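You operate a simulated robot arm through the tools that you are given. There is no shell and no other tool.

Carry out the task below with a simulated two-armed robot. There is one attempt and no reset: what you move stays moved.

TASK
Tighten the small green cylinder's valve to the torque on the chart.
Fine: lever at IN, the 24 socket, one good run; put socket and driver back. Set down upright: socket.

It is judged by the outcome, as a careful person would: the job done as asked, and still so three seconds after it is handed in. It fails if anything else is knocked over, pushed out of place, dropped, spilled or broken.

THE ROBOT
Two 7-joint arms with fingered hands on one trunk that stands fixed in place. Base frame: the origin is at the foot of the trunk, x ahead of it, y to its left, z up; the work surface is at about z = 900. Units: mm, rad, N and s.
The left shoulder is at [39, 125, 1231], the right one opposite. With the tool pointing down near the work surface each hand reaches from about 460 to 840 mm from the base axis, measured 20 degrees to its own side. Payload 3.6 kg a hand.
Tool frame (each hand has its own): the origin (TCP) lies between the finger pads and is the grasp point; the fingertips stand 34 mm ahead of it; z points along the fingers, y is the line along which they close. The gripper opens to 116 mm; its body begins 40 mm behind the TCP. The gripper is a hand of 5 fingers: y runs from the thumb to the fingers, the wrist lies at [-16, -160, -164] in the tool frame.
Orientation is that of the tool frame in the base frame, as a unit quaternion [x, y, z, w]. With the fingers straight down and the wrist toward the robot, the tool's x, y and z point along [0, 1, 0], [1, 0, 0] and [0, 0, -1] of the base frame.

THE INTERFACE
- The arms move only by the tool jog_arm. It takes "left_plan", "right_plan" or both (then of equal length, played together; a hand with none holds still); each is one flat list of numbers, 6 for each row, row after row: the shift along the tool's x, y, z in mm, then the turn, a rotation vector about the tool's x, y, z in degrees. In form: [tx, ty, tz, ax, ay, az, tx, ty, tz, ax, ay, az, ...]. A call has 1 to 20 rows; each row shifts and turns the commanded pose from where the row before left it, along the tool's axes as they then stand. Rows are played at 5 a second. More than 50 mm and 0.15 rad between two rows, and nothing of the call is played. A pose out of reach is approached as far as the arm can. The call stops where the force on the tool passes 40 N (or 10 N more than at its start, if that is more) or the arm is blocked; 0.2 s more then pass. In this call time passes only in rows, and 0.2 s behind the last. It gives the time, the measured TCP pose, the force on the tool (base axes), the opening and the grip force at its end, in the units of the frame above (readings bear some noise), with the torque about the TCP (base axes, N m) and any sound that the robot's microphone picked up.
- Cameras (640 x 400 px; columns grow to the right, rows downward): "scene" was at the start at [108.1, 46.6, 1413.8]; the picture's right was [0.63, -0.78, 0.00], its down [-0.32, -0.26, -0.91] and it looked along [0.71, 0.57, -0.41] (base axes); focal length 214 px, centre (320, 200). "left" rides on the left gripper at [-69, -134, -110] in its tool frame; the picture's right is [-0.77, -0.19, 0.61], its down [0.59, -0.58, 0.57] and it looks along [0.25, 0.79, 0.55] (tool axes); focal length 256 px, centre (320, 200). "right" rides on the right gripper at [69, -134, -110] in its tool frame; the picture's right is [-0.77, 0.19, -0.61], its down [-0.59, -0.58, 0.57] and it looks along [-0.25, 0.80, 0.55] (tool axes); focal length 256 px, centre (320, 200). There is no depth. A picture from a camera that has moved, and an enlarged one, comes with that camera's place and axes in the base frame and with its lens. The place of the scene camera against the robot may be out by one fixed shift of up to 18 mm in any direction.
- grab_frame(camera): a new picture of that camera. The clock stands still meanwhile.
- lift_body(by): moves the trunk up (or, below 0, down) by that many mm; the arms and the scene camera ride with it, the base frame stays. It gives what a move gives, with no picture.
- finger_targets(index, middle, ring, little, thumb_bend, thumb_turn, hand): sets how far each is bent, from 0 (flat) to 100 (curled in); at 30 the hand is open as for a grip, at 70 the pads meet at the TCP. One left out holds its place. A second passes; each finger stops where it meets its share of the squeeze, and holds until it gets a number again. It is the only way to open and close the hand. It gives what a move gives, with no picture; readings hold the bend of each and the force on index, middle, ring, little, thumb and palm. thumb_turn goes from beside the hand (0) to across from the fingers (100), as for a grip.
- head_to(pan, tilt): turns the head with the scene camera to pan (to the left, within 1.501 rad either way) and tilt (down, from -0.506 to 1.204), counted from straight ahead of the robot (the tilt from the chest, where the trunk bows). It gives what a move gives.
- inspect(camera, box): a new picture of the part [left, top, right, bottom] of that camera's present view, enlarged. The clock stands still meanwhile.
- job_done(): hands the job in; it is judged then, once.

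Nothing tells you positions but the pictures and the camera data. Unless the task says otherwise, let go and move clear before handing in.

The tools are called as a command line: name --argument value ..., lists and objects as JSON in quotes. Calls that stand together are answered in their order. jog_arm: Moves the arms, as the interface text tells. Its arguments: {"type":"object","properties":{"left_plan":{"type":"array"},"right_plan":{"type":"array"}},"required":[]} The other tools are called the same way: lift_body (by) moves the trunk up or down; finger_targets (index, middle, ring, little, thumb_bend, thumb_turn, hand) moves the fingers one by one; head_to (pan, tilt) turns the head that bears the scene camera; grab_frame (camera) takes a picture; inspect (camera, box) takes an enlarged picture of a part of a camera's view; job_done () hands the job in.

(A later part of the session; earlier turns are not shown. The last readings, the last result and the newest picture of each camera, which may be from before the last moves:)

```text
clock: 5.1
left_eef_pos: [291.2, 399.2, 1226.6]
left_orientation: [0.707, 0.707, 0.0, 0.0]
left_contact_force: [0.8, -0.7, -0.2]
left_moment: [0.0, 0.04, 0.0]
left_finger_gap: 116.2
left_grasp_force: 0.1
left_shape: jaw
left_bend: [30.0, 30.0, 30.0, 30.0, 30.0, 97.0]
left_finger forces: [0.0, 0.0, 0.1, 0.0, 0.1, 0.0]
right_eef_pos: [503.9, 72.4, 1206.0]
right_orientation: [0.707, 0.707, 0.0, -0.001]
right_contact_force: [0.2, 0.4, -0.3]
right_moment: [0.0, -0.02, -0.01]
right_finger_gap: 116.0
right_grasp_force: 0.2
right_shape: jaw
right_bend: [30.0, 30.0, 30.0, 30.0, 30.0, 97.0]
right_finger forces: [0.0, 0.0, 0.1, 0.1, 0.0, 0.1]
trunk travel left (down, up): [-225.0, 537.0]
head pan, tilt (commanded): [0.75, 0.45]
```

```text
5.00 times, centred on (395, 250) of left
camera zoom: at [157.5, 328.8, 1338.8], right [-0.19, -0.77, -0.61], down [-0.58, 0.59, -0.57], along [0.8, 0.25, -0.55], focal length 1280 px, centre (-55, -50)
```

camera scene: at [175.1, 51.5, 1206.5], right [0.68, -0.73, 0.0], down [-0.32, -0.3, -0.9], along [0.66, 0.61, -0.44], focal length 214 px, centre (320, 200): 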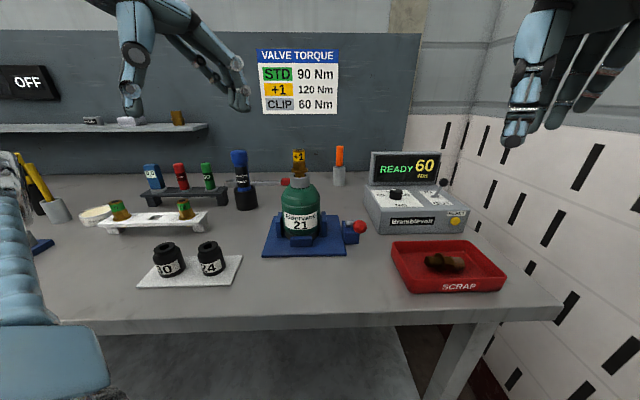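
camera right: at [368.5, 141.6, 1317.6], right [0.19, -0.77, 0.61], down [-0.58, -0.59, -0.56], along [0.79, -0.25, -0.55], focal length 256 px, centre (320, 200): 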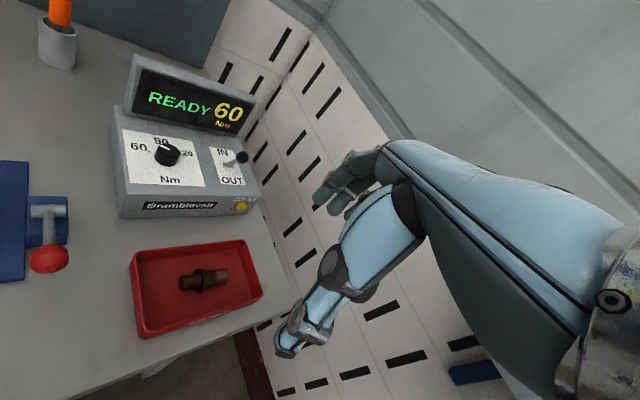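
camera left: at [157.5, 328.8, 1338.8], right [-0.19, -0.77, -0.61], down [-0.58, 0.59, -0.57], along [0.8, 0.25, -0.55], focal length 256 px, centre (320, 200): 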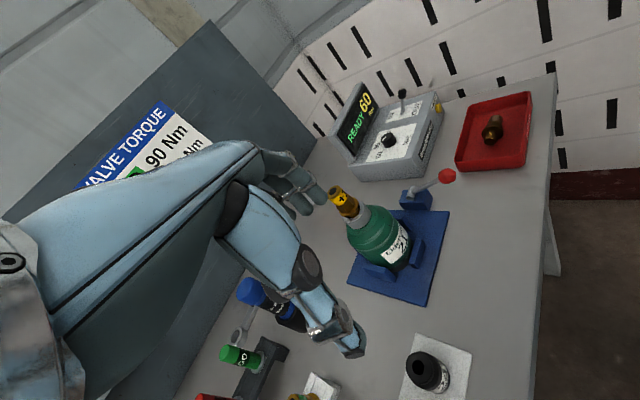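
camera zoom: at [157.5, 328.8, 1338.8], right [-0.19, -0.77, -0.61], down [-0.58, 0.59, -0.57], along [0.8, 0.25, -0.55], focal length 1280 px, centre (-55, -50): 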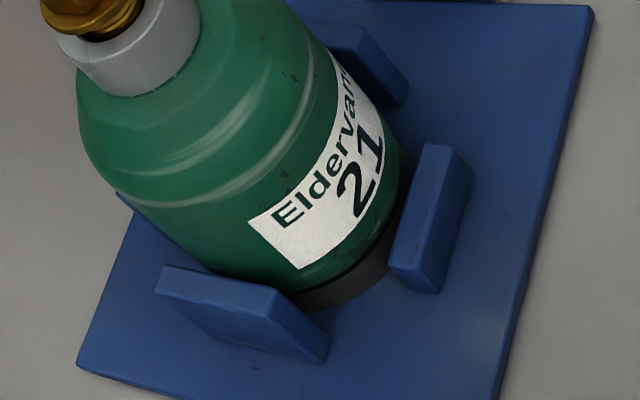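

I'll get precise data on the valve, and another look at the sockets and driver from the left camera.

inspect --camera "left" --box '[320, 180, 400, 240]'

inspect --camera "left" --box '[395, 330, 475, 400]'

inspect --camera "left" --box '[220, 260, 320, 360]'

inspect --camera "scene" --box '[220, 140, 270, 220]'

inspect --camera "scene" --box '[130, 225, 250, 295]'

inspect --camera "scene" --box '[280, 140, 330, 200]'

```text
6.67 times, centred on (360, 210) of left
camera zoom: at [157.5, 328.8, 1338.8], right [-0.19, -0.77, -0.61], down [-0.58, 0.59, -0.57], along [0.8, 0.25, -0.55], focal length 1707 px, centre (53, 133)
```

zoom: 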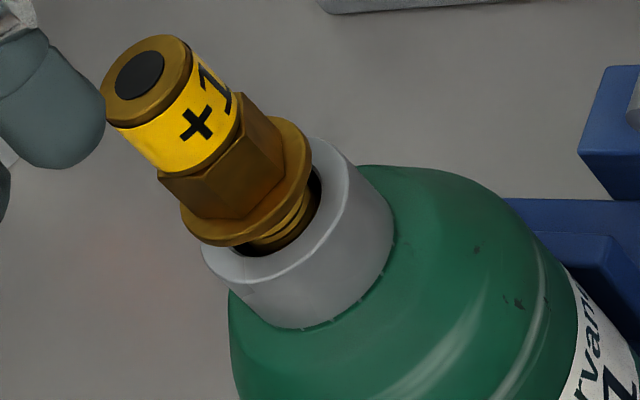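

```text
5.71 times, centred on (435, 365) of left
camera zoom: at [157.5, 328.8, 1338.8], right [-0.19, -0.77, -0.61], down [-0.58, 0.59, -0.57], along [0.8, 0.25, -0.55], focal length 1463 px, centre (-337, -743)
```

zoom: 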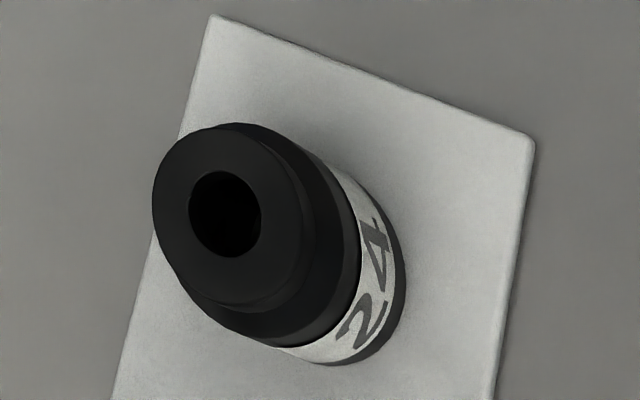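

```text
4.00 times, centred on (270, 310) of left
camera zoom: at [157.5, 328.8, 1338.8], right [-0.19, -0.77, -0.61], down [-0.58, 0.59, -0.57], along [0.8, 0.25, -0.55], focal length 1024 px, centre (520, -240)
```

zoom: 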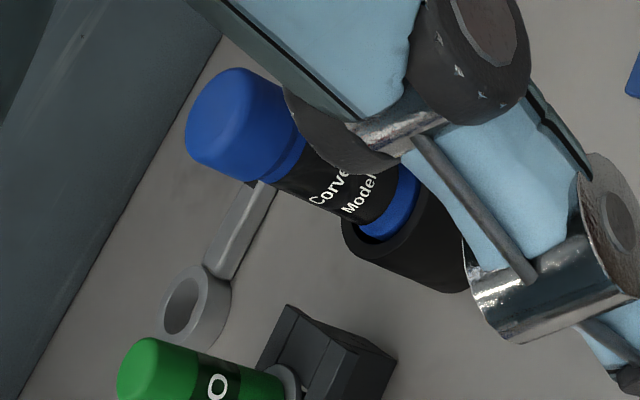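

```text
5.00 times, centred on (245, 180) of scene
camera zoom: at [175.1, 51.5, 1206.5], right [0.68, -0.73, 0.0], down [-0.32, -0.3, -0.9], along [0.66, 0.61, -0.44], focal length 1072 px, centre (695, 300)
```

zoom: 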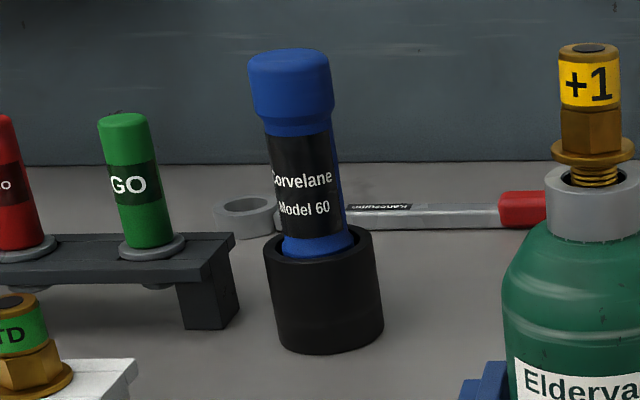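

```text
5.33 times, centred on (190, 260) of scene
camera zoom: at [175.1, 51.5, 1206.5], right [0.68, -0.73, 0.0], down [-0.32, -0.3, -0.9], along [0.66, 0.61, -0.44], focal length 1144 px, centre (1013, -120)
```

zoom: 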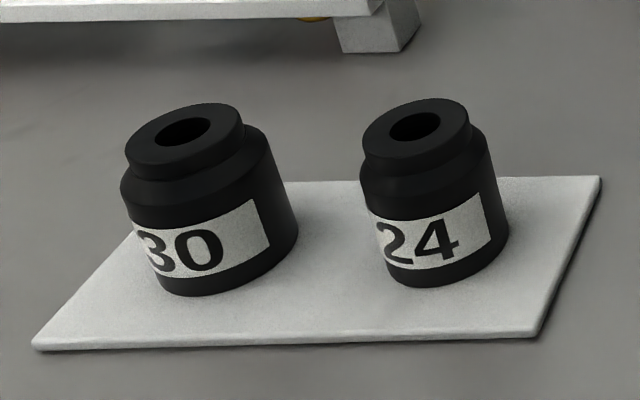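

```text
6.67 times, centred on (305, 170) of scene
camera zoom: at [175.1, 51.5, 1206.5], right [0.68, -0.73, 0.0], down [-0.32, -0.3, -0.9], along [0.66, 0.61, -0.44], focal length 1430 px, centre (420, 400)
```

zoom: 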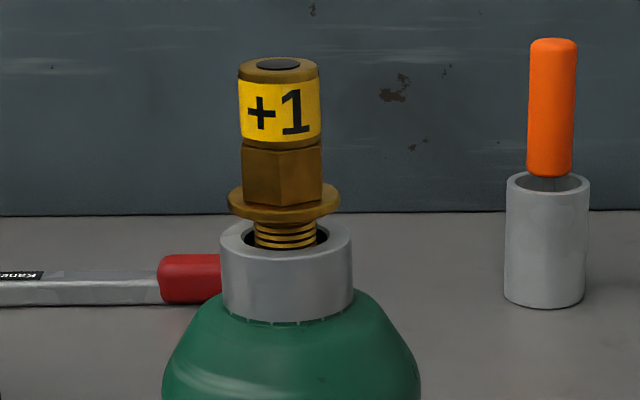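

The valve top comes out at about (475, 403, 1115). To settle the clamp question I'll lower the trunk a bit more for a near-horizontal look; the hands still stay well above everything.

lift_body --by -130

head_to --pan 0.8 --tilt 0.3

grab_frame --camera "scene"

```text
clock: 6.7
left_eef_pos: [323.1, 398.4, 1083.0]
left_orientation: [0.707, 0.706, -0.024, -0.024]
left_contact_force: [-0.2, 0.2, -0.6]
left_moment: [-0.02, -0.01, 0.0]
left_finger_gap: 115.9
left_grasp_force: 0.1
left_shape: jaw
left_bend: [30.0, 30.0, 30.0, 30.0, 30.0, 97.0]
left_finger forces: [0.0, 0.0, 0.1, 0.1, 0.0, 0.0]
right_eef_pos: [502.5, 72.4, 1077.6]
right_orientation: [0.708, 0.707, 0.0, 0.0]
right_contact_force: [-1.5, -1.2, -0.3]
right_moment: [0.01, -0.03, 0.02]
right_finger_gap: 116.1
right_grasp_force: 0.0
right_shape: jaw
right_bend: [30.0, 30.0, 30.0, 30.0, 30.0, 97.0]
right_finger forces: [0.0, 0.0, 0.0, 0.0, 0.0, 0.0]
trunk travel left (down, up): [-95.0, 667.0]
head pan, tilt (commanded): [0.75, 0.45]
```

```text
clock: 7.4
left_eef_pos: [323.5, 398.2, 1083.2]
left_orientation: [0.707, 0.707, -0.025, -0.025]
left_contact_force: [0.0, 0.2, 0.0]
left_moment: [0.0, -0.01, 0.05]
left_finger_gap: 115.9
left_grasp_force: 0.0
left_shape: jaw
left_bend: [30.0, 30.0, 30.0, 30.0, 30.0, 97.0]
left_finger forces: [0.0, 0.0, 0.0, 0.0, 0.1, 0.0]
right_eef_pos: [503.4, 71.6, 1076.8]
right_orientation: [0.707, 0.707, -0.001, -0.001]
right_contact_force: [-0.9, 0.3, 0.1]
right_moment: [-0.01, 0.03, -0.03]
right_finger_gap: 116.0
right_grasp_force: 0.0
right_shape: jaw
right_bend: [30.0, 30.0, 30.0, 30.0, 30.0, 97.0]
right_finger forces: [0.0, 0.1, 0.0, 0.1, 0.0, 0.0]
trunk travel left (down, up): [-95.0, 667.0]
head pan, tilt (commanded): [0.799, 0.3]
```

```text
taken
camera scene: at [243.6, 55.7, 1081.7], right [0.72, -0.7, 0.0], down [-0.21, -0.21, -0.95], along [0.67, 0.68, -0.3], focal length 214 px, centre (320, 200)
```

scene: 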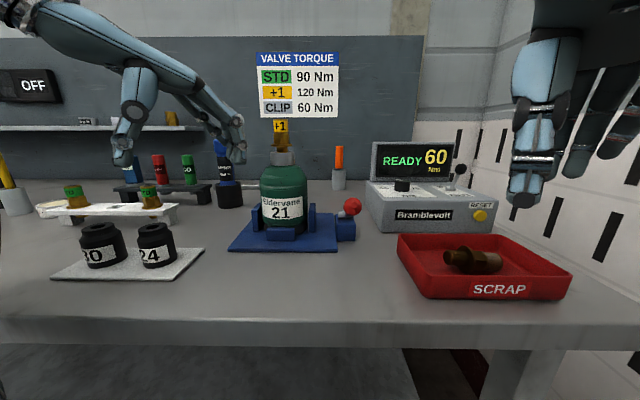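

inspect --camera "scene" --box '[225, 190, 365, 265]'

inspect --camera "scene" --box '[245, 195, 325, 245]'

inspect --camera "scene" --box '[295, 198, 325, 240]'

inspect --camera "scene" --box '[0, 60, 60, 110]'

```text
4.57 times, centred on (295, 228) of scene
camera zoom: at [243.6, 55.7, 1081.7], right [0.72, -0.7, 0.0], down [-0.21, -0.21, -0.95], along [0.67, 0.68, -0.3], focal length 980 px, centre (434, 74)
```

zoom: 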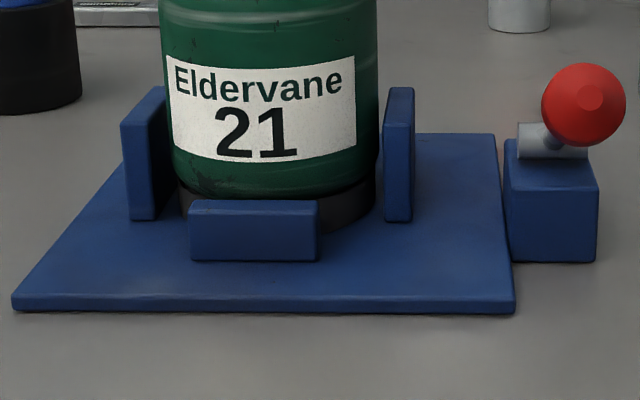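

```text
8.00 times, centred on (285, 220) of scene
camera zoom: at [243.6, 55.7, 1081.7], right [0.72, -0.7, 0.0], down [-0.21, -0.21, -0.95], along [0.67, 0.68, -0.3], focal length 1716 px, centre (600, 40)
```

zoom: 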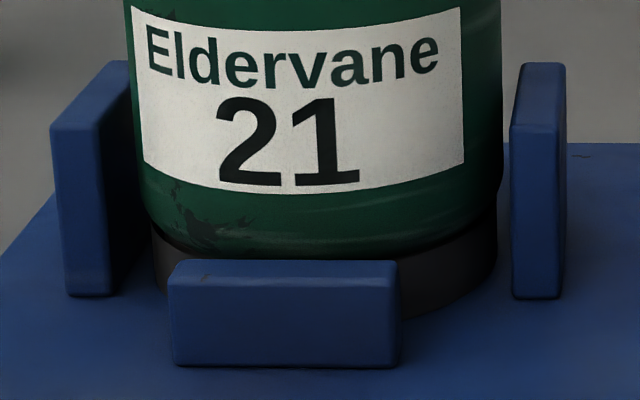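

```text
9.52 times, centred on (310, 219) of scene
camera zoom: at [243.6, 55.7, 1081.7], right [0.72, -0.7, 0.0], down [-0.21, -0.21, -0.95], along [0.67, 0.68, -0.3], focal length 2043 px, centre (415, 19)
```

zoom: 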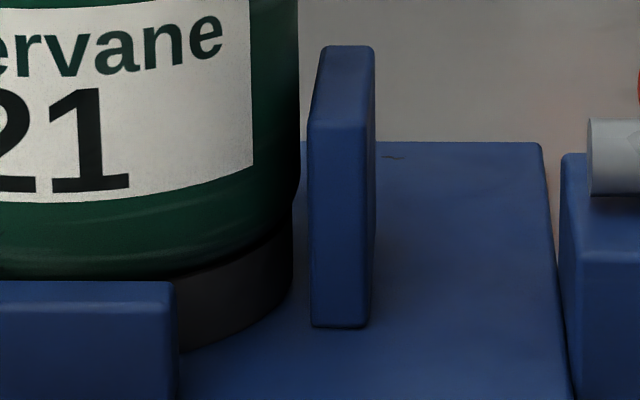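

```text
8.00 times, centred on (30, 85) of scene
camera zoom: at [243.6, 55.7, 1081.7], right [0.72, -0.7, 0.0], down [-0.21, -0.21, -0.95], along [0.67, 0.68, -0.3], focal length 1716 px, centre (2640, 1120)
```

zoom: 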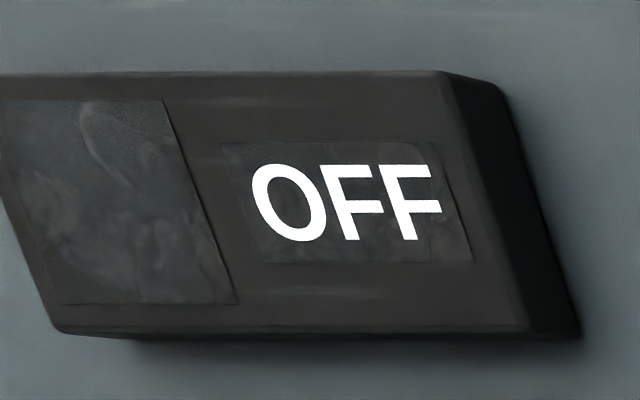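

There is a visible 3–4 mm gap at the right pad, so I'll test the clamp later by touch. First I'll raise the trunk back to its starting height and work on the controller with the right hand.

lift_body --by 330

head_to --pan 0.5 --tilt 0.6

grab_frame --camera "scene"

grab_frame --camera "right"

```text
clock: 10.7
left_eef_pos: [324.0, 398.4, 1412.8]
left_orientation: [0.707, 0.707, -0.026, -0.025]
left_contact_force: [0.1, -0.5, -0.3]
left_moment: [-0.04, -0.03, -0.03]
left_finger_gap: 115.8
left_grasp_force: 0.0
left_shape: jaw
left_bend: [30.0, 30.0, 30.0, 30.0, 30.0, 97.0]
left_finger forces: [0.1, 0.1, 0.1, 0.0, 0.1, 0.0]
right_eef_pos: [504.1, 71.2, 1407.1]
right_orientation: [0.707, 0.708, -0.001, 0.0]
right_contact_force: [0.6, -0.1, -0.8]
right_moment: [-0.04, -0.03, -0.01]
right_finger_gap: 115.8
right_grasp_force: 0.2
right_shape: jaw
right_bend: [30.0, 30.0, 30.0, 30.0, 30.0, 97.0]
right_finger forces: [0.1, 0.0, 0.0, 0.0, 0.0, 0.0]
trunk travel left (down, up): [-425.0, 337.0]
head pan, tilt (commanded): [0.799, 0.3]
```

```text
clock: 11.4
left_eef_pos: [323.5, 398.3, 1413.0]
left_orientation: [0.707, 0.706, -0.024, -0.024]
left_contact_force: [-1.4, -0.2, -0.2]
left_moment: [-0.03, 0.01, -0.01]
left_finger_gap: 116.1
left_grasp_force: 0.0
left_shape: jaw
left_bend: [30.0, 30.0, 30.0, 30.0, 30.0, 97.0]
left_finger forces: [0.0, 0.0, 0.1, 0.0, 0.0, 0.0]
right_eef_pos: [503.5, 71.4, 1408.1]
right_orientation: [0.707, 0.707, -0.001, 0.0]
right_contact_force: [-0.3, 0.3, -0.3]
right_moment: [-0.01, -0.01, 0.01]
right_finger_gap: 115.9
right_grasp_force: 0.1
right_shape: jaw
right_bend: [30.0, 30.0, 30.0, 30.0, 30.0, 97.0]
right_finger forces: [0.1, 0.0, 0.0, 0.0, 0.0, 0.0]
trunk travel left (down, up): [-425.0, 337.0]
head pan, tilt (commanded): [0.499, 0.6]
```

```text
taken
camera scene: at [113.6, 31.1, 1397.4], right [0.48, -0.88, 0.0], down [-0.5, -0.27, -0.83], along [0.72, 0.4, -0.56], focal length 214 px, centre (320, 200)
```

scene: 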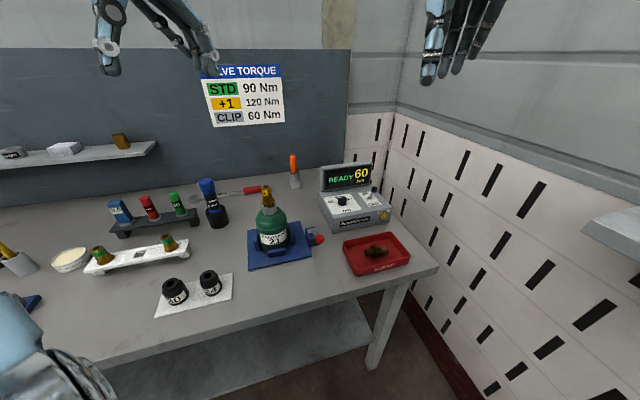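

```text
taken
camera right: at [368.4, 141.6, 1517.6], right [0.19, -0.77, 0.61], down [-0.58, -0.59, -0.56], along [0.79, -0.25, -0.55], focal length 256 px, centre (320, 200)
```

right: 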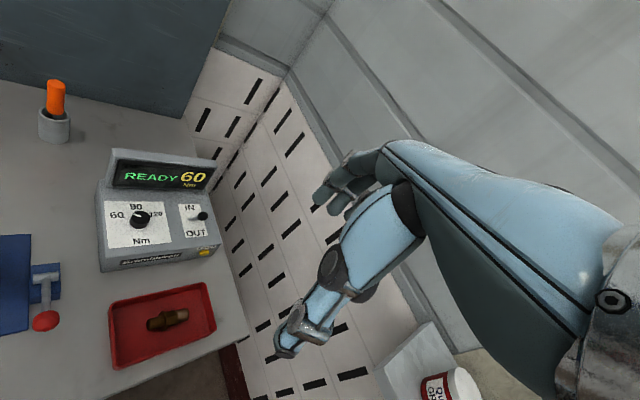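

The lever ball is at about (748, 181, 1030) leaning to OUT, with its pivot near (770, 197, 970), and the dial knob is at about (687, 271, top 999). I'll close the right hand into a blunt pusher and turn it so its back faces across the bench.

finger_targets --hand "right" --index 70 --middle 70 --ring 70 --little 70 --thumb_bend 70

jog_arm --right_plan '[0, 0, 0, 0, 0, -7.4, 0, 0, 0, 0, 0, -7.4, 0, 0, 0, 0, 0, -7.4, 0, 0, 0, 0, 0, -7.3, 0, 0, 0, 0, 0, -7.3, 0, 0, 0, 0, 0, -7.2]'

grab_frame --camera "right"

grab_frame --camera "scene"

```text
clock: 12.4
left_eef_pos: [322.9, 398.4, 1412.8]
left_orientation: [0.707, 0.706, -0.025, -0.024]
left_contact_force: [-0.6, -0.3, 0.6]
left_moment: [0.03, 0.05, -0.03]
left_finger_gap: 116.2
left_grasp_force: 0.1
left_shape: jaw
left_bend: [30.0, 30.0, 30.0, 30.0, 30.0, 97.0]
left_finger forces: [0.0, 0.0, 0.0, 0.0, 0.0, 0.0]
right_eef_pos: [503.5, 71.1, 1407.1]
right_orientation: [0.706, 0.708, -0.001, 0.0]
right_contact_force: [0.4, 0.3, -0.5]
right_moment: [0.01, -0.03, -0.02]
right_finger_gap: 3.0
right_grasp_force: 0.0
right_shape: fingers
right_bend: [70.0, 70.0, 70.0, 70.0, 70.0, 97.0]
right_finger forces: [0.0, 0.1, 0.1, 0.0, 0.1, 0.1]
trunk travel left (down, up): [-425.0, 337.0]
head pan, tilt (commanded): [0.499, 0.6]
```

```text
clock: 13.8
left_eef_pos: [323.6, 397.9, 1412.9]
left_orientation: [0.707, 0.706, -0.024, -0.025]
left_contact_force: [0.6, 0.4, 0.5]
left_moment: [-0.03, 0.02, -0.02]
left_finger_gap: 116.0
left_grasp_force: 0.0
left_shape: jaw
left_bend: [30.0, 30.0, 30.0, 30.0, 30.0, 97.0]
left_finger forces: [0.0, 0.1, 0.0, 0.0, 0.0, 0.0]
right_eef_pos: [504.4, 71.5, 1406.5]
right_orientation: [0.39, 0.921, 0.0, -0.001]
right_contact_force: [0.3, 0.0, -0.1]
right_moment: [-0.02, -0.02, 0.04]
right_finger_gap: 2.8
right_grasp_force: 0.0
right_shape: fingers
right_bend: [70.0, 70.0, 70.0, 70.0, 70.0, 97.0]
right_finger forces: [0.0, 0.0, 0.0, 0.0, 0.0, 0.0]
trunk travel left (down, up): [-425.0, 337.0]
head pan, tilt (commanded): [0.499, 0.6]
```

```text
taken
camera right: at [359.2, 27.5, 1517.2], right [0.67, -0.42, 0.61], down [0.0, -0.82, -0.57], along [0.74, 0.38, -0.55], focal length 256 px, centre (320, 200)
```

right: 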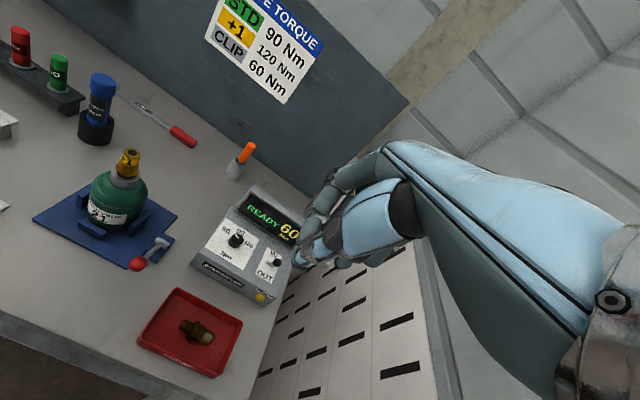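

```text
taken
camera scene: at [114.0, 30.5, 1397.3], right [0.48, -0.88, 0.0], down [-0.5, -0.27, -0.82], along [0.72, 0.39, -0.57], focal length 214 px, centre (320, 200)
```

scene: 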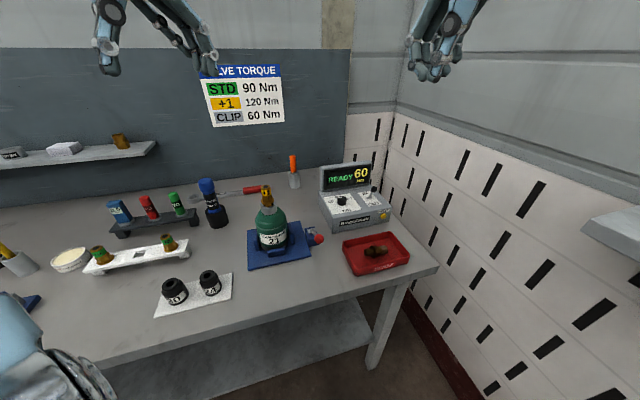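

The pusher hand is now aligned with the bench axis. I'll bring it above and in front of the lever ball.

jog_arm --right_plan '[-11.4, 24.2, 35.8, 0, 0, 0, -11.4, 24.2, 35.8, 0, 0, 0, -11.4, 24.2, 35.8, 0, 0, 0, -11.4, 24.2, 35.8, 0, 0, 0, -11.4, 24.2, 35.8, 0, 0, 0, -11.4, 24.2, 35.8, 0, 0, 0, -11.4, 24.2, 35.8, 0, 0, 0, -11.4, 24.2, 35.8, 0, 0, 0]'

grab_frame --camera "right"

inspect --camera "scene" --box '[300, 80, 440, 250]'

```text
clock: 15.7
left_eef_pos: [323.7, 397.2, 1413.0]
left_orientation: [0.708, 0.706, -0.024, -0.025]
left_contact_force: [0.5, -0.4, 0.3]
left_moment: [0.0, -0.05, 0.04]
left_finger_gap: 115.9
left_grasp_force: 0.0
left_shape: jaw
left_bend: [30.0, 30.0, 30.0, 30.0, 30.0, 97.0]
left_finger forces: [0.0, 0.0, 0.0, 0.1, 0.0, 0.0]
right_eef_pos: [679.7, 132.7, 1155.7]
right_orientation: [0.391, 0.92, 0.001, 0.0]
right_contact_force: [0.5, -0.6, 0.7]
right_moment: [0.0, -0.03, -0.01]
right_finger_gap: 2.8
right_grasp_force: 0.1
right_shape: fingers
right_bend: [70.0, 70.0, 70.0, 70.0, 70.0, 97.0]
right_finger forces: [0.0, 0.0, 0.0, 0.0, 0.1, 0.1]
right hand out of reach, approached as far as the arm can: row 8
trunk travel left (down, up): [-425.0, 337.0]
head pan, tilt (commanded): [0.499, 0.6]
```

```text
taken
camera right: at [535.6, 90.3, 1266.5], right [0.67, -0.42, 0.61], down [-0.01, -0.82, -0.57], along [0.74, 0.37, -0.55], focal length 256 px, centre (320, 200)
```

right: 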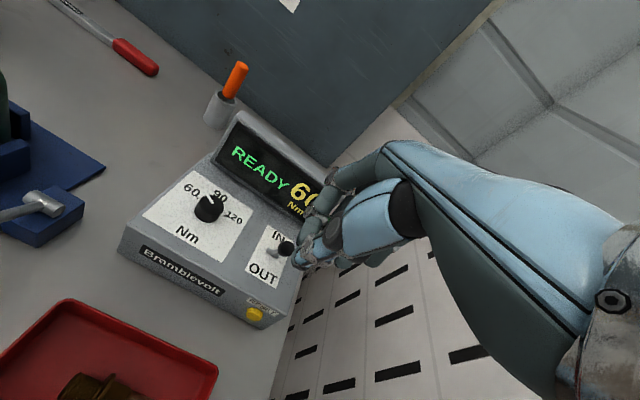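

```text
2.35 times, centred on (370, 165) of scene
camera zoom: at [113.2, 30.5, 1397.5], right [0.48, -0.88, 0.0], down [-0.5, -0.27, -0.83], along [0.72, 0.39, -0.56], focal length 505 px, centre (202, 282)
```

zoom: 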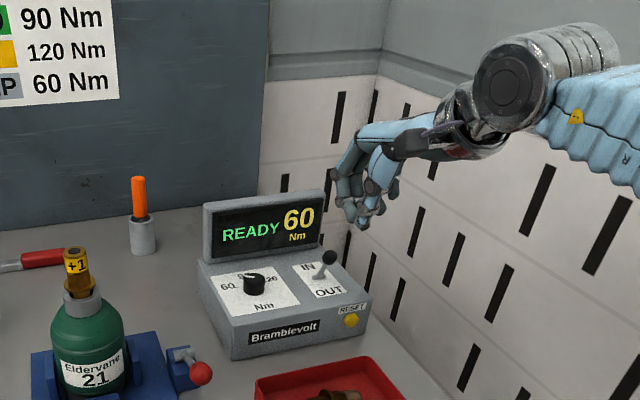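

The right arm runs out of reach at this angle, and the controller lies straight ahead of the left shoulder, so the left arm suits it better. I'll retract the right arm to its starting place first.

jog_arm --right_plan '[11.4, -24.2, -35.8, 0, 0, 0, 11.4, -24.2, -35.8, 0, 0, 0, 11.4, -24.2, -35.8, 0, 0, 0, 11.4, -24.2, -35.8, 0, 0, 0, 11.4, -24.2, -35.8, 0, 0, 0, 11.4, -24.2, -35.8, 0, 0, 0, 11.4, -24.2, -35.8, 0, 0, 7.3, 0, 0, 0, 0, 0, 7.3, 0, 0, 0, 0, 0, 7.3, 0, 0, 0, 0, 0, 7.3, 0, 0, 0, 0, 0, 7.3, 0, 0, 0, 0, 0, 7.3]'

finger_targets --hand "left" --index 70 --middle 70 --ring 70 --little 70 --thumb_bend 70

grab_frame --camera "scene"

```text
clock: 18.2
left_eef_pos: [323.5, 399.4, 1412.7]
left_orientation: [0.707, 0.707, -0.024, -0.024]
left_contact_force: [-0.5, -0.5, -0.7]
left_moment: [0.0, 0.01, 0.01]
left_finger_gap: 115.9
left_grasp_force: 0.0
left_shape: jaw
left_bend: [30.0, 30.0, 30.0, 30.0, 30.0, 97.0]
left_finger forces: [0.1, 0.0, 0.1, 0.0, 0.1, 0.0]
right_eef_pos: [503.8, 72.7, 1406.6]
right_orientation: [0.707, 0.708, 0.0, 0.0]
right_contact_force: [0.9, 0.3, 0.0]
right_moment: [0.03, 0.01, -0.01]
right_finger_gap: 2.9
right_grasp_force: 0.0
right_shape: fingers
right_bend: [70.0, 70.0, 70.0, 70.0, 70.0, 97.0]
right_finger forces: [0.0, 0.0, 0.1, 0.1, 0.0, 0.0]
trunk travel left (down, up): [-425.0, 337.0]
head pan, tilt (commanded): [0.499, 0.6]
```

```text
clock: 19.2
left_eef_pos: [324.1, 397.2, 1413.1]
left_orientation: [0.707, 0.706, -0.024, -0.023]
left_contact_force: [1.1, -0.1, 0.1]
left_moment: [0.01, 0.02, -0.02]
left_finger_gap: 3.1
left_grasp_force: 0.1
left_shape: fingers
left_bend: [70.0, 70.0, 70.0, 70.0, 70.0, 97.0]
left_finger forces: [0.0, 0.1, 0.1, 0.1, 0.0, 0.0]
right_eef_pos: [503.3, 72.1, 1406.2]
right_orientation: [0.705, 0.709, -0.001, -0.001]
right_contact_force: [0.1, -0.4, -0.4]
right_moment: [-0.01, 0.05, 0.0]
right_finger_gap: 2.7
right_grasp_force: 0.0
right_shape: fingers
right_bend: [70.0, 70.0, 70.0, 70.0, 70.0, 97.0]
right_finger forces: [0.0, 0.0, 0.0, 0.0, 0.1, 0.1]
trunk travel left (down, up): [-425.0, 337.0]
head pan, tilt (commanded): [0.499, 0.6]
```

```text
taken
camera scene: at [113.7, 31.1, 1397.4], right [0.48, -0.88, 0.0], down [-0.5, -0.27, -0.82], along [0.72, 0.39, -0.57], focal length 214 px, centre (320, 200)
```

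scene: 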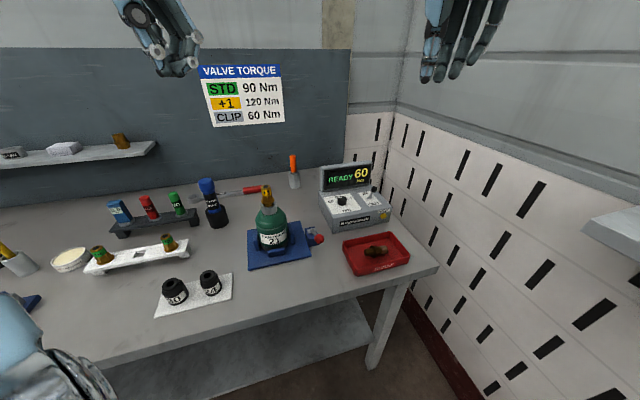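

I'll move the right hand out to the side while bringing the closed left hand, levelled and turned partly toward the bench axis, to a spot in front of and above the lever.

jog_arm --left_plan '[0, 0, 0, -3.9, 0, 0, -21.9, 31.3, 21.9, 0, 0, 0, -21.9, 31.3, 21.9, 0, 0, 0, -21.9, 31.3, 21.9, 0, 0, 0, -21.9, 31.3, 21.9, 0, 0, 0, -21.9, 31.3, 21.9, 0, 0, 0, -21.9, 31.3, 21.9, 0, 0, 0, -21.9, 31.3, 21.9, 0, 0, 0, -21.9, 31.3, 21.9, 0, 0, 0, -21.9, 31.3, 21.9, 0, 0, 0, -21.9, 31.3, 21.9, 0, 0, 0, -21.9, 31.3, 21.9, 0, 0, 0, -21.9, 31.3, 21.9, 0, 0, 0, 0, 0, 0, 0, 0, -7.5, 0, 0, 0, 0, 0, -7.5, 0, 0, 0, 0, 0, -7.5, 0, 0, 0, 0, 0, -7.5]' --right_plan '[-40, 0, 0, 0, 0, 0, -40, 0, 0, 0, 0, 0, -40, 0, 0, 0, 0, 0, -40, 0, 0, 0, 0, 0, -40, 0, 0, 0, 0, 0, -40, 0, 0, 0, 0, 0, 0, 0, 0, 0, 0, 0, 0, 0, 0, 0, 0, 0, 0, 0, 0, 0, 0, 0, 0, 0, 0, 0, 0, 0, 0, 0, 0, 0, 0, 0, 0, 0, 0, 0, 0, 0, 0, 0, 0, 0, 0, 0, 0, 0, 0, 0, 0, 0, 0, 0, 0, 0, 0, 0, 0, 0, 0, 0, 0, 0, 0, 0, 0, 0, 0, 0]'

grab_frame --camera "left"

inspect --camera "scene" --box '[280, 80, 440, 250]'

```text
clock: 22.9
left_eef_pos: [573.3, 215.6, 1165.2]
left_orientation: [0.528, 0.849, -0.001, 0.002]
left_contact_force: [0.6, 0.0, -0.3]
left_moment: [0.01, -0.02, -0.03]
left_finger_gap: 3.0
left_grasp_force: 0.0
left_shape: fingers
left_bend: [70.0, 70.0, 70.0, 70.0, 70.0, 97.0]
left_finger forces: [0.0, 0.0, 0.0, 0.1, 0.0, 0.0]
left hand out of reach, approached as far as the arm can: row 11, 12, 13, 14, 15, 16, 17
right_eef_pos: [504.9, -168.9, 1406.5]
right_orientation: [0.706, 0.708, 0.0, 0.0]
right_contact_force: [-0.3, 0.2, 0.0]
right_moment: [0.01, -0.03, 0.02]
right_finger_gap: 3.0
right_grasp_force: 0.0
right_shape: fingers
right_bend: [70.0, 70.0, 70.0, 70.0, 70.0, 97.0]
right_finger forces: [0.1, 0.0, 0.0, 0.0, 0.1, 0.0]
trunk travel left (down, up): [-425.0, 337.0]
head pan, tilt (commanded): [0.499, 0.6]
```

```text
taken
camera left: at [483.8, 94.7, 1278.8], right [0.17, -0.78, -0.61], down [-0.78, 0.27, -0.57], along [0.61, 0.57, -0.55], focal length 256 px, centre (320, 200)
```

left: 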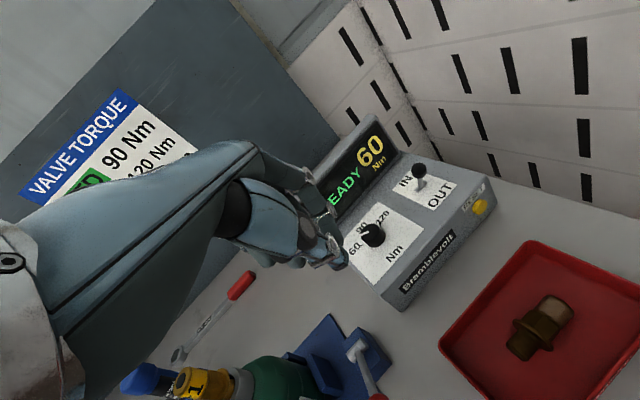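

```text
2.35 times, centred on (360, 165) of scene
camera zoom: at [113.6, 30.4, 1397.4], right [0.48, -0.88, 0.0], down [-0.5, -0.27, -0.82], along [0.72, 0.39, -0.57], focal length 505 px, centre (226, 282)
```

zoom: 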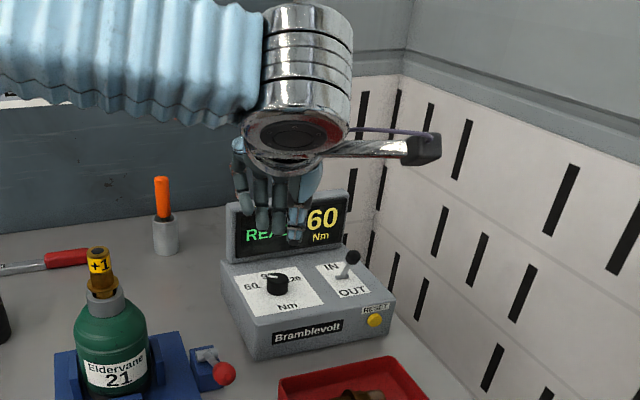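

The limit looks like wrist flexion from working this high relative to the shoulder, rather than distance. Raising the trunk should help, so I'll lift it 150 mm and retry.

lift_body --by 150

jog_arm --left_plan '[0, 0, 40, 0, 0, 0, 0, 0, 40, 0, 0, 0, 0, 0, 40, 0, 0, 0, 0, 0, 30, 0, 0, 0]'

grab_frame --camera "scene"

```text
clock: 24.6
left_eef_pos: [560.8, 216.0, 1344.4]
left_orientation: [0.529, 0.848, 0.012, 0.023]
left_contact_force: [0.3, -0.2, 0.7]
left_moment: [-0.02, -0.02, -0.01]
left_finger_gap: 2.8
left_grasp_force: 0.0
left_shape: fingers
left_bend: [70.0, 70.0, 70.0, 70.0, 70.0, 97.0]
left_finger forces: [0.0, 0.0, 0.0, 0.0, 0.0, 0.1]
right_eef_pos: [505.7, -168.2, 1555.0]
right_orientation: [0.706, 0.709, 0.0, -0.001]
right_contact_force: [0.6, -0.4, 0.6]
right_moment: [-0.05, 0.01, 0.01]
right_finger_gap: 2.9
right_grasp_force: 0.0
right_shape: fingers
right_bend: [70.0, 70.0, 70.0, 70.0, 70.0, 97.0]
right_finger forces: [0.1, 0.0, 0.0, 0.0, 0.0, 0.0]
trunk travel left (down, up): [-575.0, 187.0]
head pan, tilt (commanded): [0.499, 0.6]
```

```text
clock: 25.6
left_eef_pos: [535.3, 252.5, 1218.4]
left_orientation: [0.53, 0.847, 0.013, 0.023]
left_contact_force: [0.5, -0.1, -0.6]
left_moment: [0.01, -0.01, -0.01]
left_finger_gap: 2.8
left_grasp_force: 0.0
left_shape: fingers
left_bend: [70.0, 70.0, 70.0, 70.0, 70.0, 97.0]
left_finger forces: [0.0, 0.1, 0.0, 0.0, 0.1, 0.1]
left hand out of reach, approached as far as the arm can: row 1, 2, 3, 4
right_eef_pos: [504.2, -167.8, 1555.9]
right_orientation: [0.706, 0.709, 0.0, -0.001]
right_contact_force: [-0.1, 0.7, -0.5]
right_moment: [0.0, -0.02, 0.04]
right_finger_gap: 2.9
right_grasp_force: 0.2
right_shape: fingers
right_bend: [70.0, 70.0, 70.0, 70.0, 70.0, 97.0]
right_finger forces: [0.1, 0.1, 0.0, 0.0, 0.0, 0.0]
trunk travel left (down, up): [-575.0, 187.0]
head pan, tilt (commanded): [0.499, 0.6]
```

```text
taken
camera scene: at [92.4, 30.9, 1548.3], right [0.48, -0.88, 0.0], down [-0.5, -0.27, -0.82], along [0.72, 0.39, -0.57], focal length 214 px, centre (320, 200)
```

scene: 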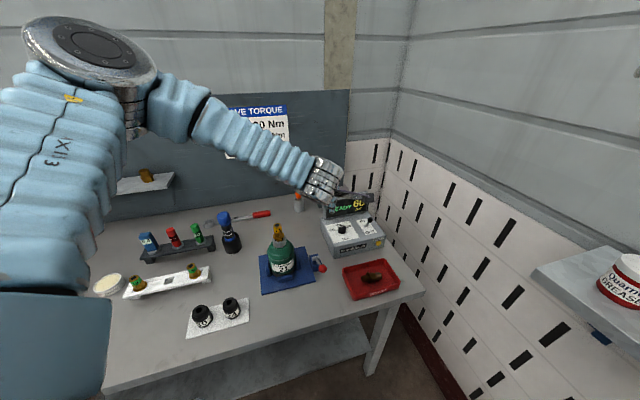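

Raising made it worse, while lowering bows the trunk forward and brings the shoulders closer. I'll first pull the left hand back up to a clear spot, then lower the trunk.

jog_arm --left_plan '[0, 0, -45, 0, 0, 0, 0, 0, -45, 0, 0, 0, 0, 0, -45, 0, 0, 0, 0, 0, -45, 0, 0, 0, 0, 0, -45, 0, 0, 0, 0, -30, -30, 0, 0, 6.5, 0, -30, -30, 0, 0, 6.5, 0, -30, -30, 0, 0, 6.5, 0, -30, -30, 0, 0, 6.5, 29, -41, 0, 0, 0, 0, 29, -41, 0, 0, 0, 0, 29, -35, 0, 0, 0, 0]'

grab_frame --camera "scene"

```text
refused: row 10 steps farther than a row can; nothing moved
```

```text
taken
camera scene: at [92.4, 30.9, 1548.3], right [0.48, -0.88, 0.0], down [-0.5, -0.27, -0.82], along [0.72, 0.39, -0.57], focal length 214 px, centre (320, 200)
```

scene: 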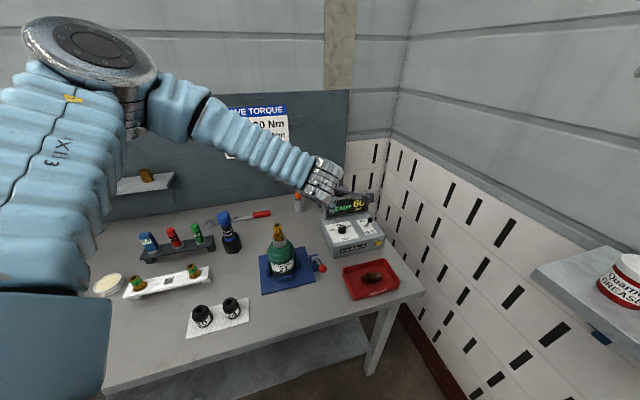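

jog_arm --left_plan '[0, 0, -45, 0, 0, 0, 0, 0, -45, 0, 0, 0, 0, 0, -45, 0, 0, 0, 0, 0, -45, 0, 0, 0, 0, 0, -45, 0, 0, 0, 0, -30, -30, 0, 0, 6.5, 0, -30, -30, 0, 0, 6.5, 0, -30, -30, 0, 0, 6.5, 0, -30, -30, 0, 0, 6.5, 26, -36, 0, 0, 0, 0, 26, -36, 0, 0, 0, 0, 26, -32, 0, 0, 0, 0]'

grab_frame --camera "scene"

```text
clock: 28.2
left_eef_pos: [299.5, 298.3, 1551.0]
left_orientation: [0.707, 0.707, 0.017, 0.019]
left_contact_force: [-0.2, 0.5, 0.3]
left_moment: [-0.01, 0.02, -0.01]
left_finger_gap: 2.8
left_grasp_force: 0.1
left_shape: fingers
left_bend: [70.0, 70.0, 70.0, 70.0, 70.0, 97.0]
left_finger forces: [0.0, 0.1, 0.0, 0.1, 0.1, 0.0]
right_eef_pos: [504.2, -168.1, 1555.5]
right_orientation: [0.706, 0.709, -0.001, -0.001]
right_contact_force: [-0.2, -0.4, -0.1]
right_moment: [-0.03, 0.03, -0.01]
right_finger_gap: 2.9
right_grasp_force: 0.1
right_shape: fingers
right_bend: [70.0, 70.0, 70.0, 70.0, 70.0, 97.0]
right_finger forces: [0.1, 0.0, 0.0, 0.0, 0.0, 0.1]
trunk travel left (down, up): [-575.0, 187.0]
head pan, tilt (commanded): [0.499, 0.6]
```

```text
taken
camera scene: at [92.5, 31.7, 1548.2], right [0.48, -0.88, 0.0], down [-0.5, -0.27, -0.82], along [0.72, 0.39, -0.57], focal length 214 px, centre (320, 200)
```

scene: 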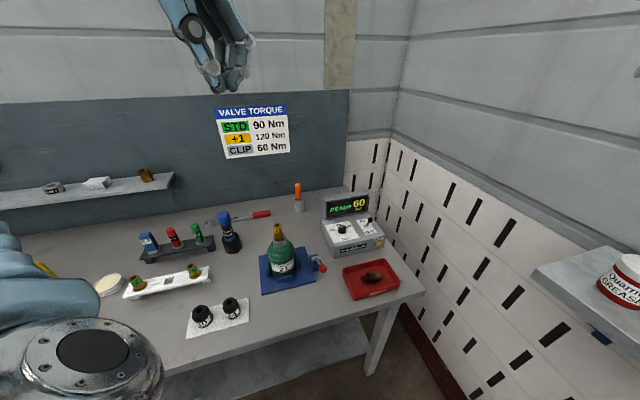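

Left hand is clear. I'll lower the trunk to 200 below its starting height, where the shoulders lean forward.

lift_body --by -350

head_to --pan 0.35 --tilt 0.35

grab_frame --camera "scene"

```text
clock: 31.6
left_eef_pos: [299.3, 297.7, 1200.5]
left_orientation: [0.707, 0.707, 0.017, 0.02]
left_contact_force: [-0.3, -0.2, -0.5]
left_moment: [-0.01, 0.02, 0.0]
left_finger_gap: 2.9
left_grasp_force: 0.1
left_shape: fingers
left_bend: [70.0, 70.0, 70.0, 70.0, 70.0, 97.0]
left_finger forces: [0.1, 0.1, 0.0, 0.0, 0.0, 0.0]
right_eef_pos: [503.9, -168.5, 1205.6]
right_orientation: [0.706, 0.708, 0.0, 0.0]
right_contact_force: [-0.2, 0.0, -0.1]
right_moment: [0.04, -0.01, 0.01]
right_finger_gap: 2.9
right_grasp_force: 0.1
right_shape: fingers
right_bend: [70.0, 70.0, 70.0, 70.0, 70.0, 97.0]
right_finger forces: [0.0, 0.1, 0.1, 0.0, 0.0, 0.1]
trunk travel left (down, up): [-225.0, 537.0]
head pan, tilt (commanded): [0.499, 0.6]
```

```text
clock: 32.4
left_eef_pos: [300.0, 297.7, 1201.9]
left_orientation: [0.707, 0.707, 0.017, 0.019]
left_contact_force: [1.0, 0.4, 0.1]
left_moment: [0.01, -0.02, -0.01]
left_finger_gap: 2.8
left_grasp_force: 0.2
left_shape: fingers
left_bend: [70.0, 70.0, 70.0, 70.0, 70.0, 97.0]
left_finger forces: [0.0, 0.1, 0.0, 0.1, 0.0, 0.0]
right_eef_pos: [505.0, -167.7, 1205.0]
right_orientation: [0.706, 0.708, 0.0, 0.0]
right_contact_force: [0.2, 0.3, 0.6]
right_moment: [0.02, 0.03, 0.05]
right_finger_gap: 2.5
right_grasp_force: 0.1
right_shape: fingers
right_bend: [70.0, 70.0, 70.0, 70.0, 70.0, 97.0]
right_finger forces: [0.1, 0.1, 0.1, 0.0, 0.1, 0.1]
trunk travel left (down, up): [-225.0, 537.0]
head pan, tilt (commanded): [0.351, 0.351]
```

```text
taken
camera scene: at [195.3, 20.3, 1215.7], right [0.34, -0.94, 0.0], down [-0.32, -0.12, -0.94], along [0.88, 0.32, -0.34], focal length 214 px, centre (320, 200)
```

scene: 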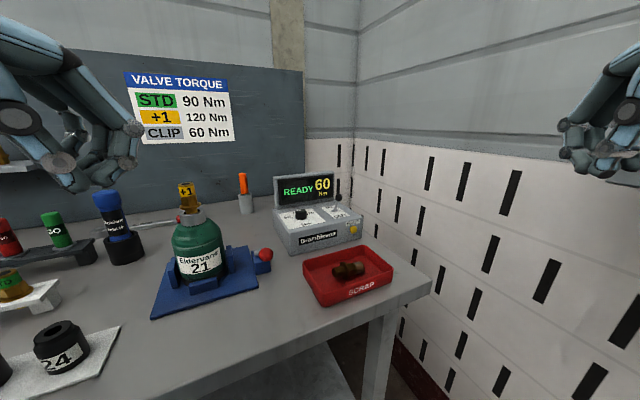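

Now I'll bring the right hand over to a spot above and in front of the lever, then turn it to the bench axis.

jog_arm --right_plan '[34.1, 22.2, 9.4, 0, 0, 0, 34.1, 22.2, 9.4, 0, 0, 0, 34.1, 22.2, 9.4, 0, 0, 0, 34.1, 22.2, 9.4, 0, 0, 0, 34.1, 22.2, 9.4, 0, 0, -7.4, 34.1, 0, 9.4, 0, 0, -7.4, 34.1, 22.2, 9.4, 0, 0, -7.4, 20, 22.2, 9.4, 0, 0, -7.4, 0, 22.2, 9.4, 0, 0, -7.4]'

grab_frame --camera "right"

grab_frame --camera "scene"

```text
clock: 34.4
left_eef_pos: [299.6, 298.2, 1200.3]
left_orientation: [0.707, 0.706, 0.017, 0.019]
left_contact_force: [-0.4, 0.5, 0.4]
left_moment: [0.03, -0.01, -0.02]
left_finger_gap: 2.8
left_grasp_force: 0.1
left_shape: fingers
left_bend: [70.0, 70.0, 70.0, 70.0, 70.0, 97.0]
left_finger forces: [0.1, 0.0, 0.0, 0.0, 0.1, 0.0]
right_eef_pos: [657.5, 113.3, 1120.0]
right_orientation: [0.443, 0.896, -0.001, 0.0]
right_contact_force: [-0.2, -0.4, -1.2]
right_moment: [-0.03, 0.0, -0.03]
right_finger_gap: 3.0
right_grasp_force: 0.1
right_shape: fingers
right_bend: [70.0, 70.0, 70.0, 70.0, 70.0, 97.0]
right_finger forces: [0.0, 0.0, 0.0, 0.0, 0.1, 0.0]
trunk travel left (down, up): [-225.0, 537.0]
head pan, tilt (commanded): [0.351, 0.351]
```

```text
taken
camera right: at [508.0, 88.0, 1230.1], right [0.62, -0.5, 0.61], down [-0.1, -0.82, -0.56], along [0.78, 0.28, -0.56], focal length 256 px, centre (320, 200)
```

right: 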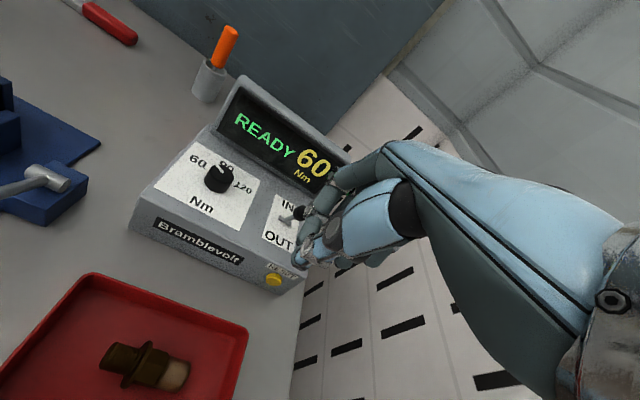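

```text
taken
camera scene: at [196.2, 21.0, 1215.5], right [0.34, -0.94, 0.0], down [-0.32, -0.12, -0.94], along [0.88, 0.32, -0.34], focal length 214 px, centre (320, 200)
```

scene: 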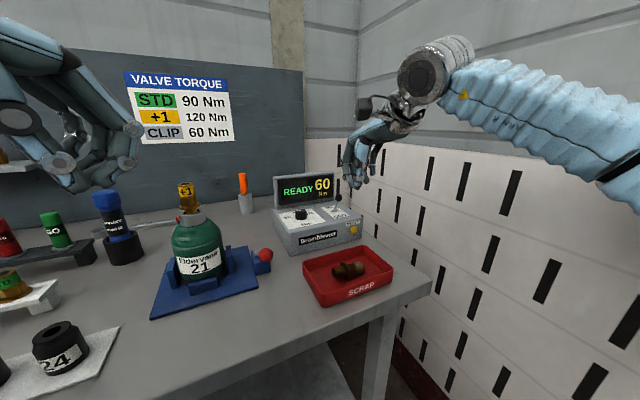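

jog_arm --right_plan '[-3.5, 24, 37.5, 0, 0, 0, -3.5, 24, 37.5, 0, 0, 0]'

inspect --camera "right" --box '[220, 130, 400, 290]'

inspect --camera "scene" --box '[260, 130, 420, 260]'

```text
clock: 35.0
left_eef_pos: [300.1, 298.9, 1200.3]
left_orientation: [0.707, 0.707, 0.017, 0.019]
left_contact_force: [0.4, 0.2, -0.6]
left_moment: [-0.01, 0.03, -0.03]
left_finger_gap: 2.7
left_grasp_force: 0.0
left_shape: fingers
left_bend: [70.0, 70.0, 70.0, 70.0, 70.0, 97.0]
left_finger forces: [0.0, 0.0, 0.0, 0.0, 0.1, 0.0]
right_eef_pos: [697.5, 138.4, 1043.3]
right_orientation: [0.444, 0.896, 0.0, -0.001]
right_contact_force: [0.8, -1.1, 0.3]
right_moment: [0.01, 0.02, 0.0]
right_finger_gap: 2.9
right_grasp_force: 0.0
right_shape: fingers
right_bend: [70.0, 70.0, 70.0, 70.0, 70.0, 97.0]
right_finger forces: [0.1, 0.0, 0.1, 0.0, 0.0, 0.0]
trunk travel left (down, up): [-225.0, 537.0]
head pan, tilt (commanded): [0.351, 0.351]
```

```text
2.50 times, centred on (310, 210) of right
camera zoom: at [548.1, 113.5, 1155.2], right [0.62, -0.5, 0.61], down [-0.1, -0.82, -0.57], along [0.78, 0.28, -0.56], focal length 640 px, centre (345, 175)
```

zoom: 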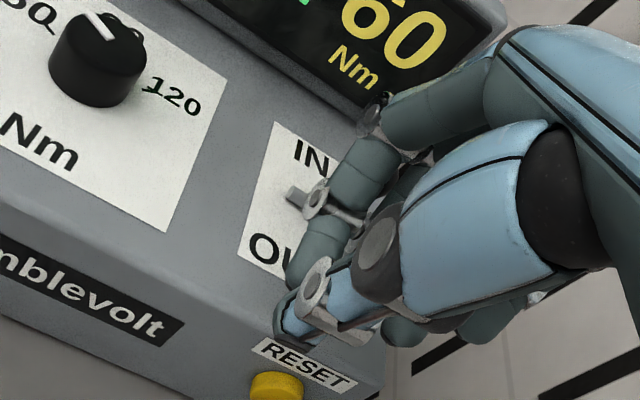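

```text
3.08 times, centred on (340, 195) of scene
camera zoom: at [196.0, 21.1, 1215.6], right [0.34, -0.94, 0.0], down [-0.32, -0.12, -0.94], along [0.88, 0.32, -0.34], focal length 660 px, centre (258, 215)
```

zoom: 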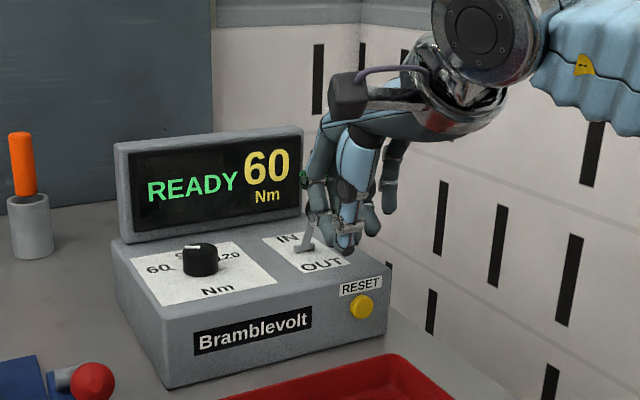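

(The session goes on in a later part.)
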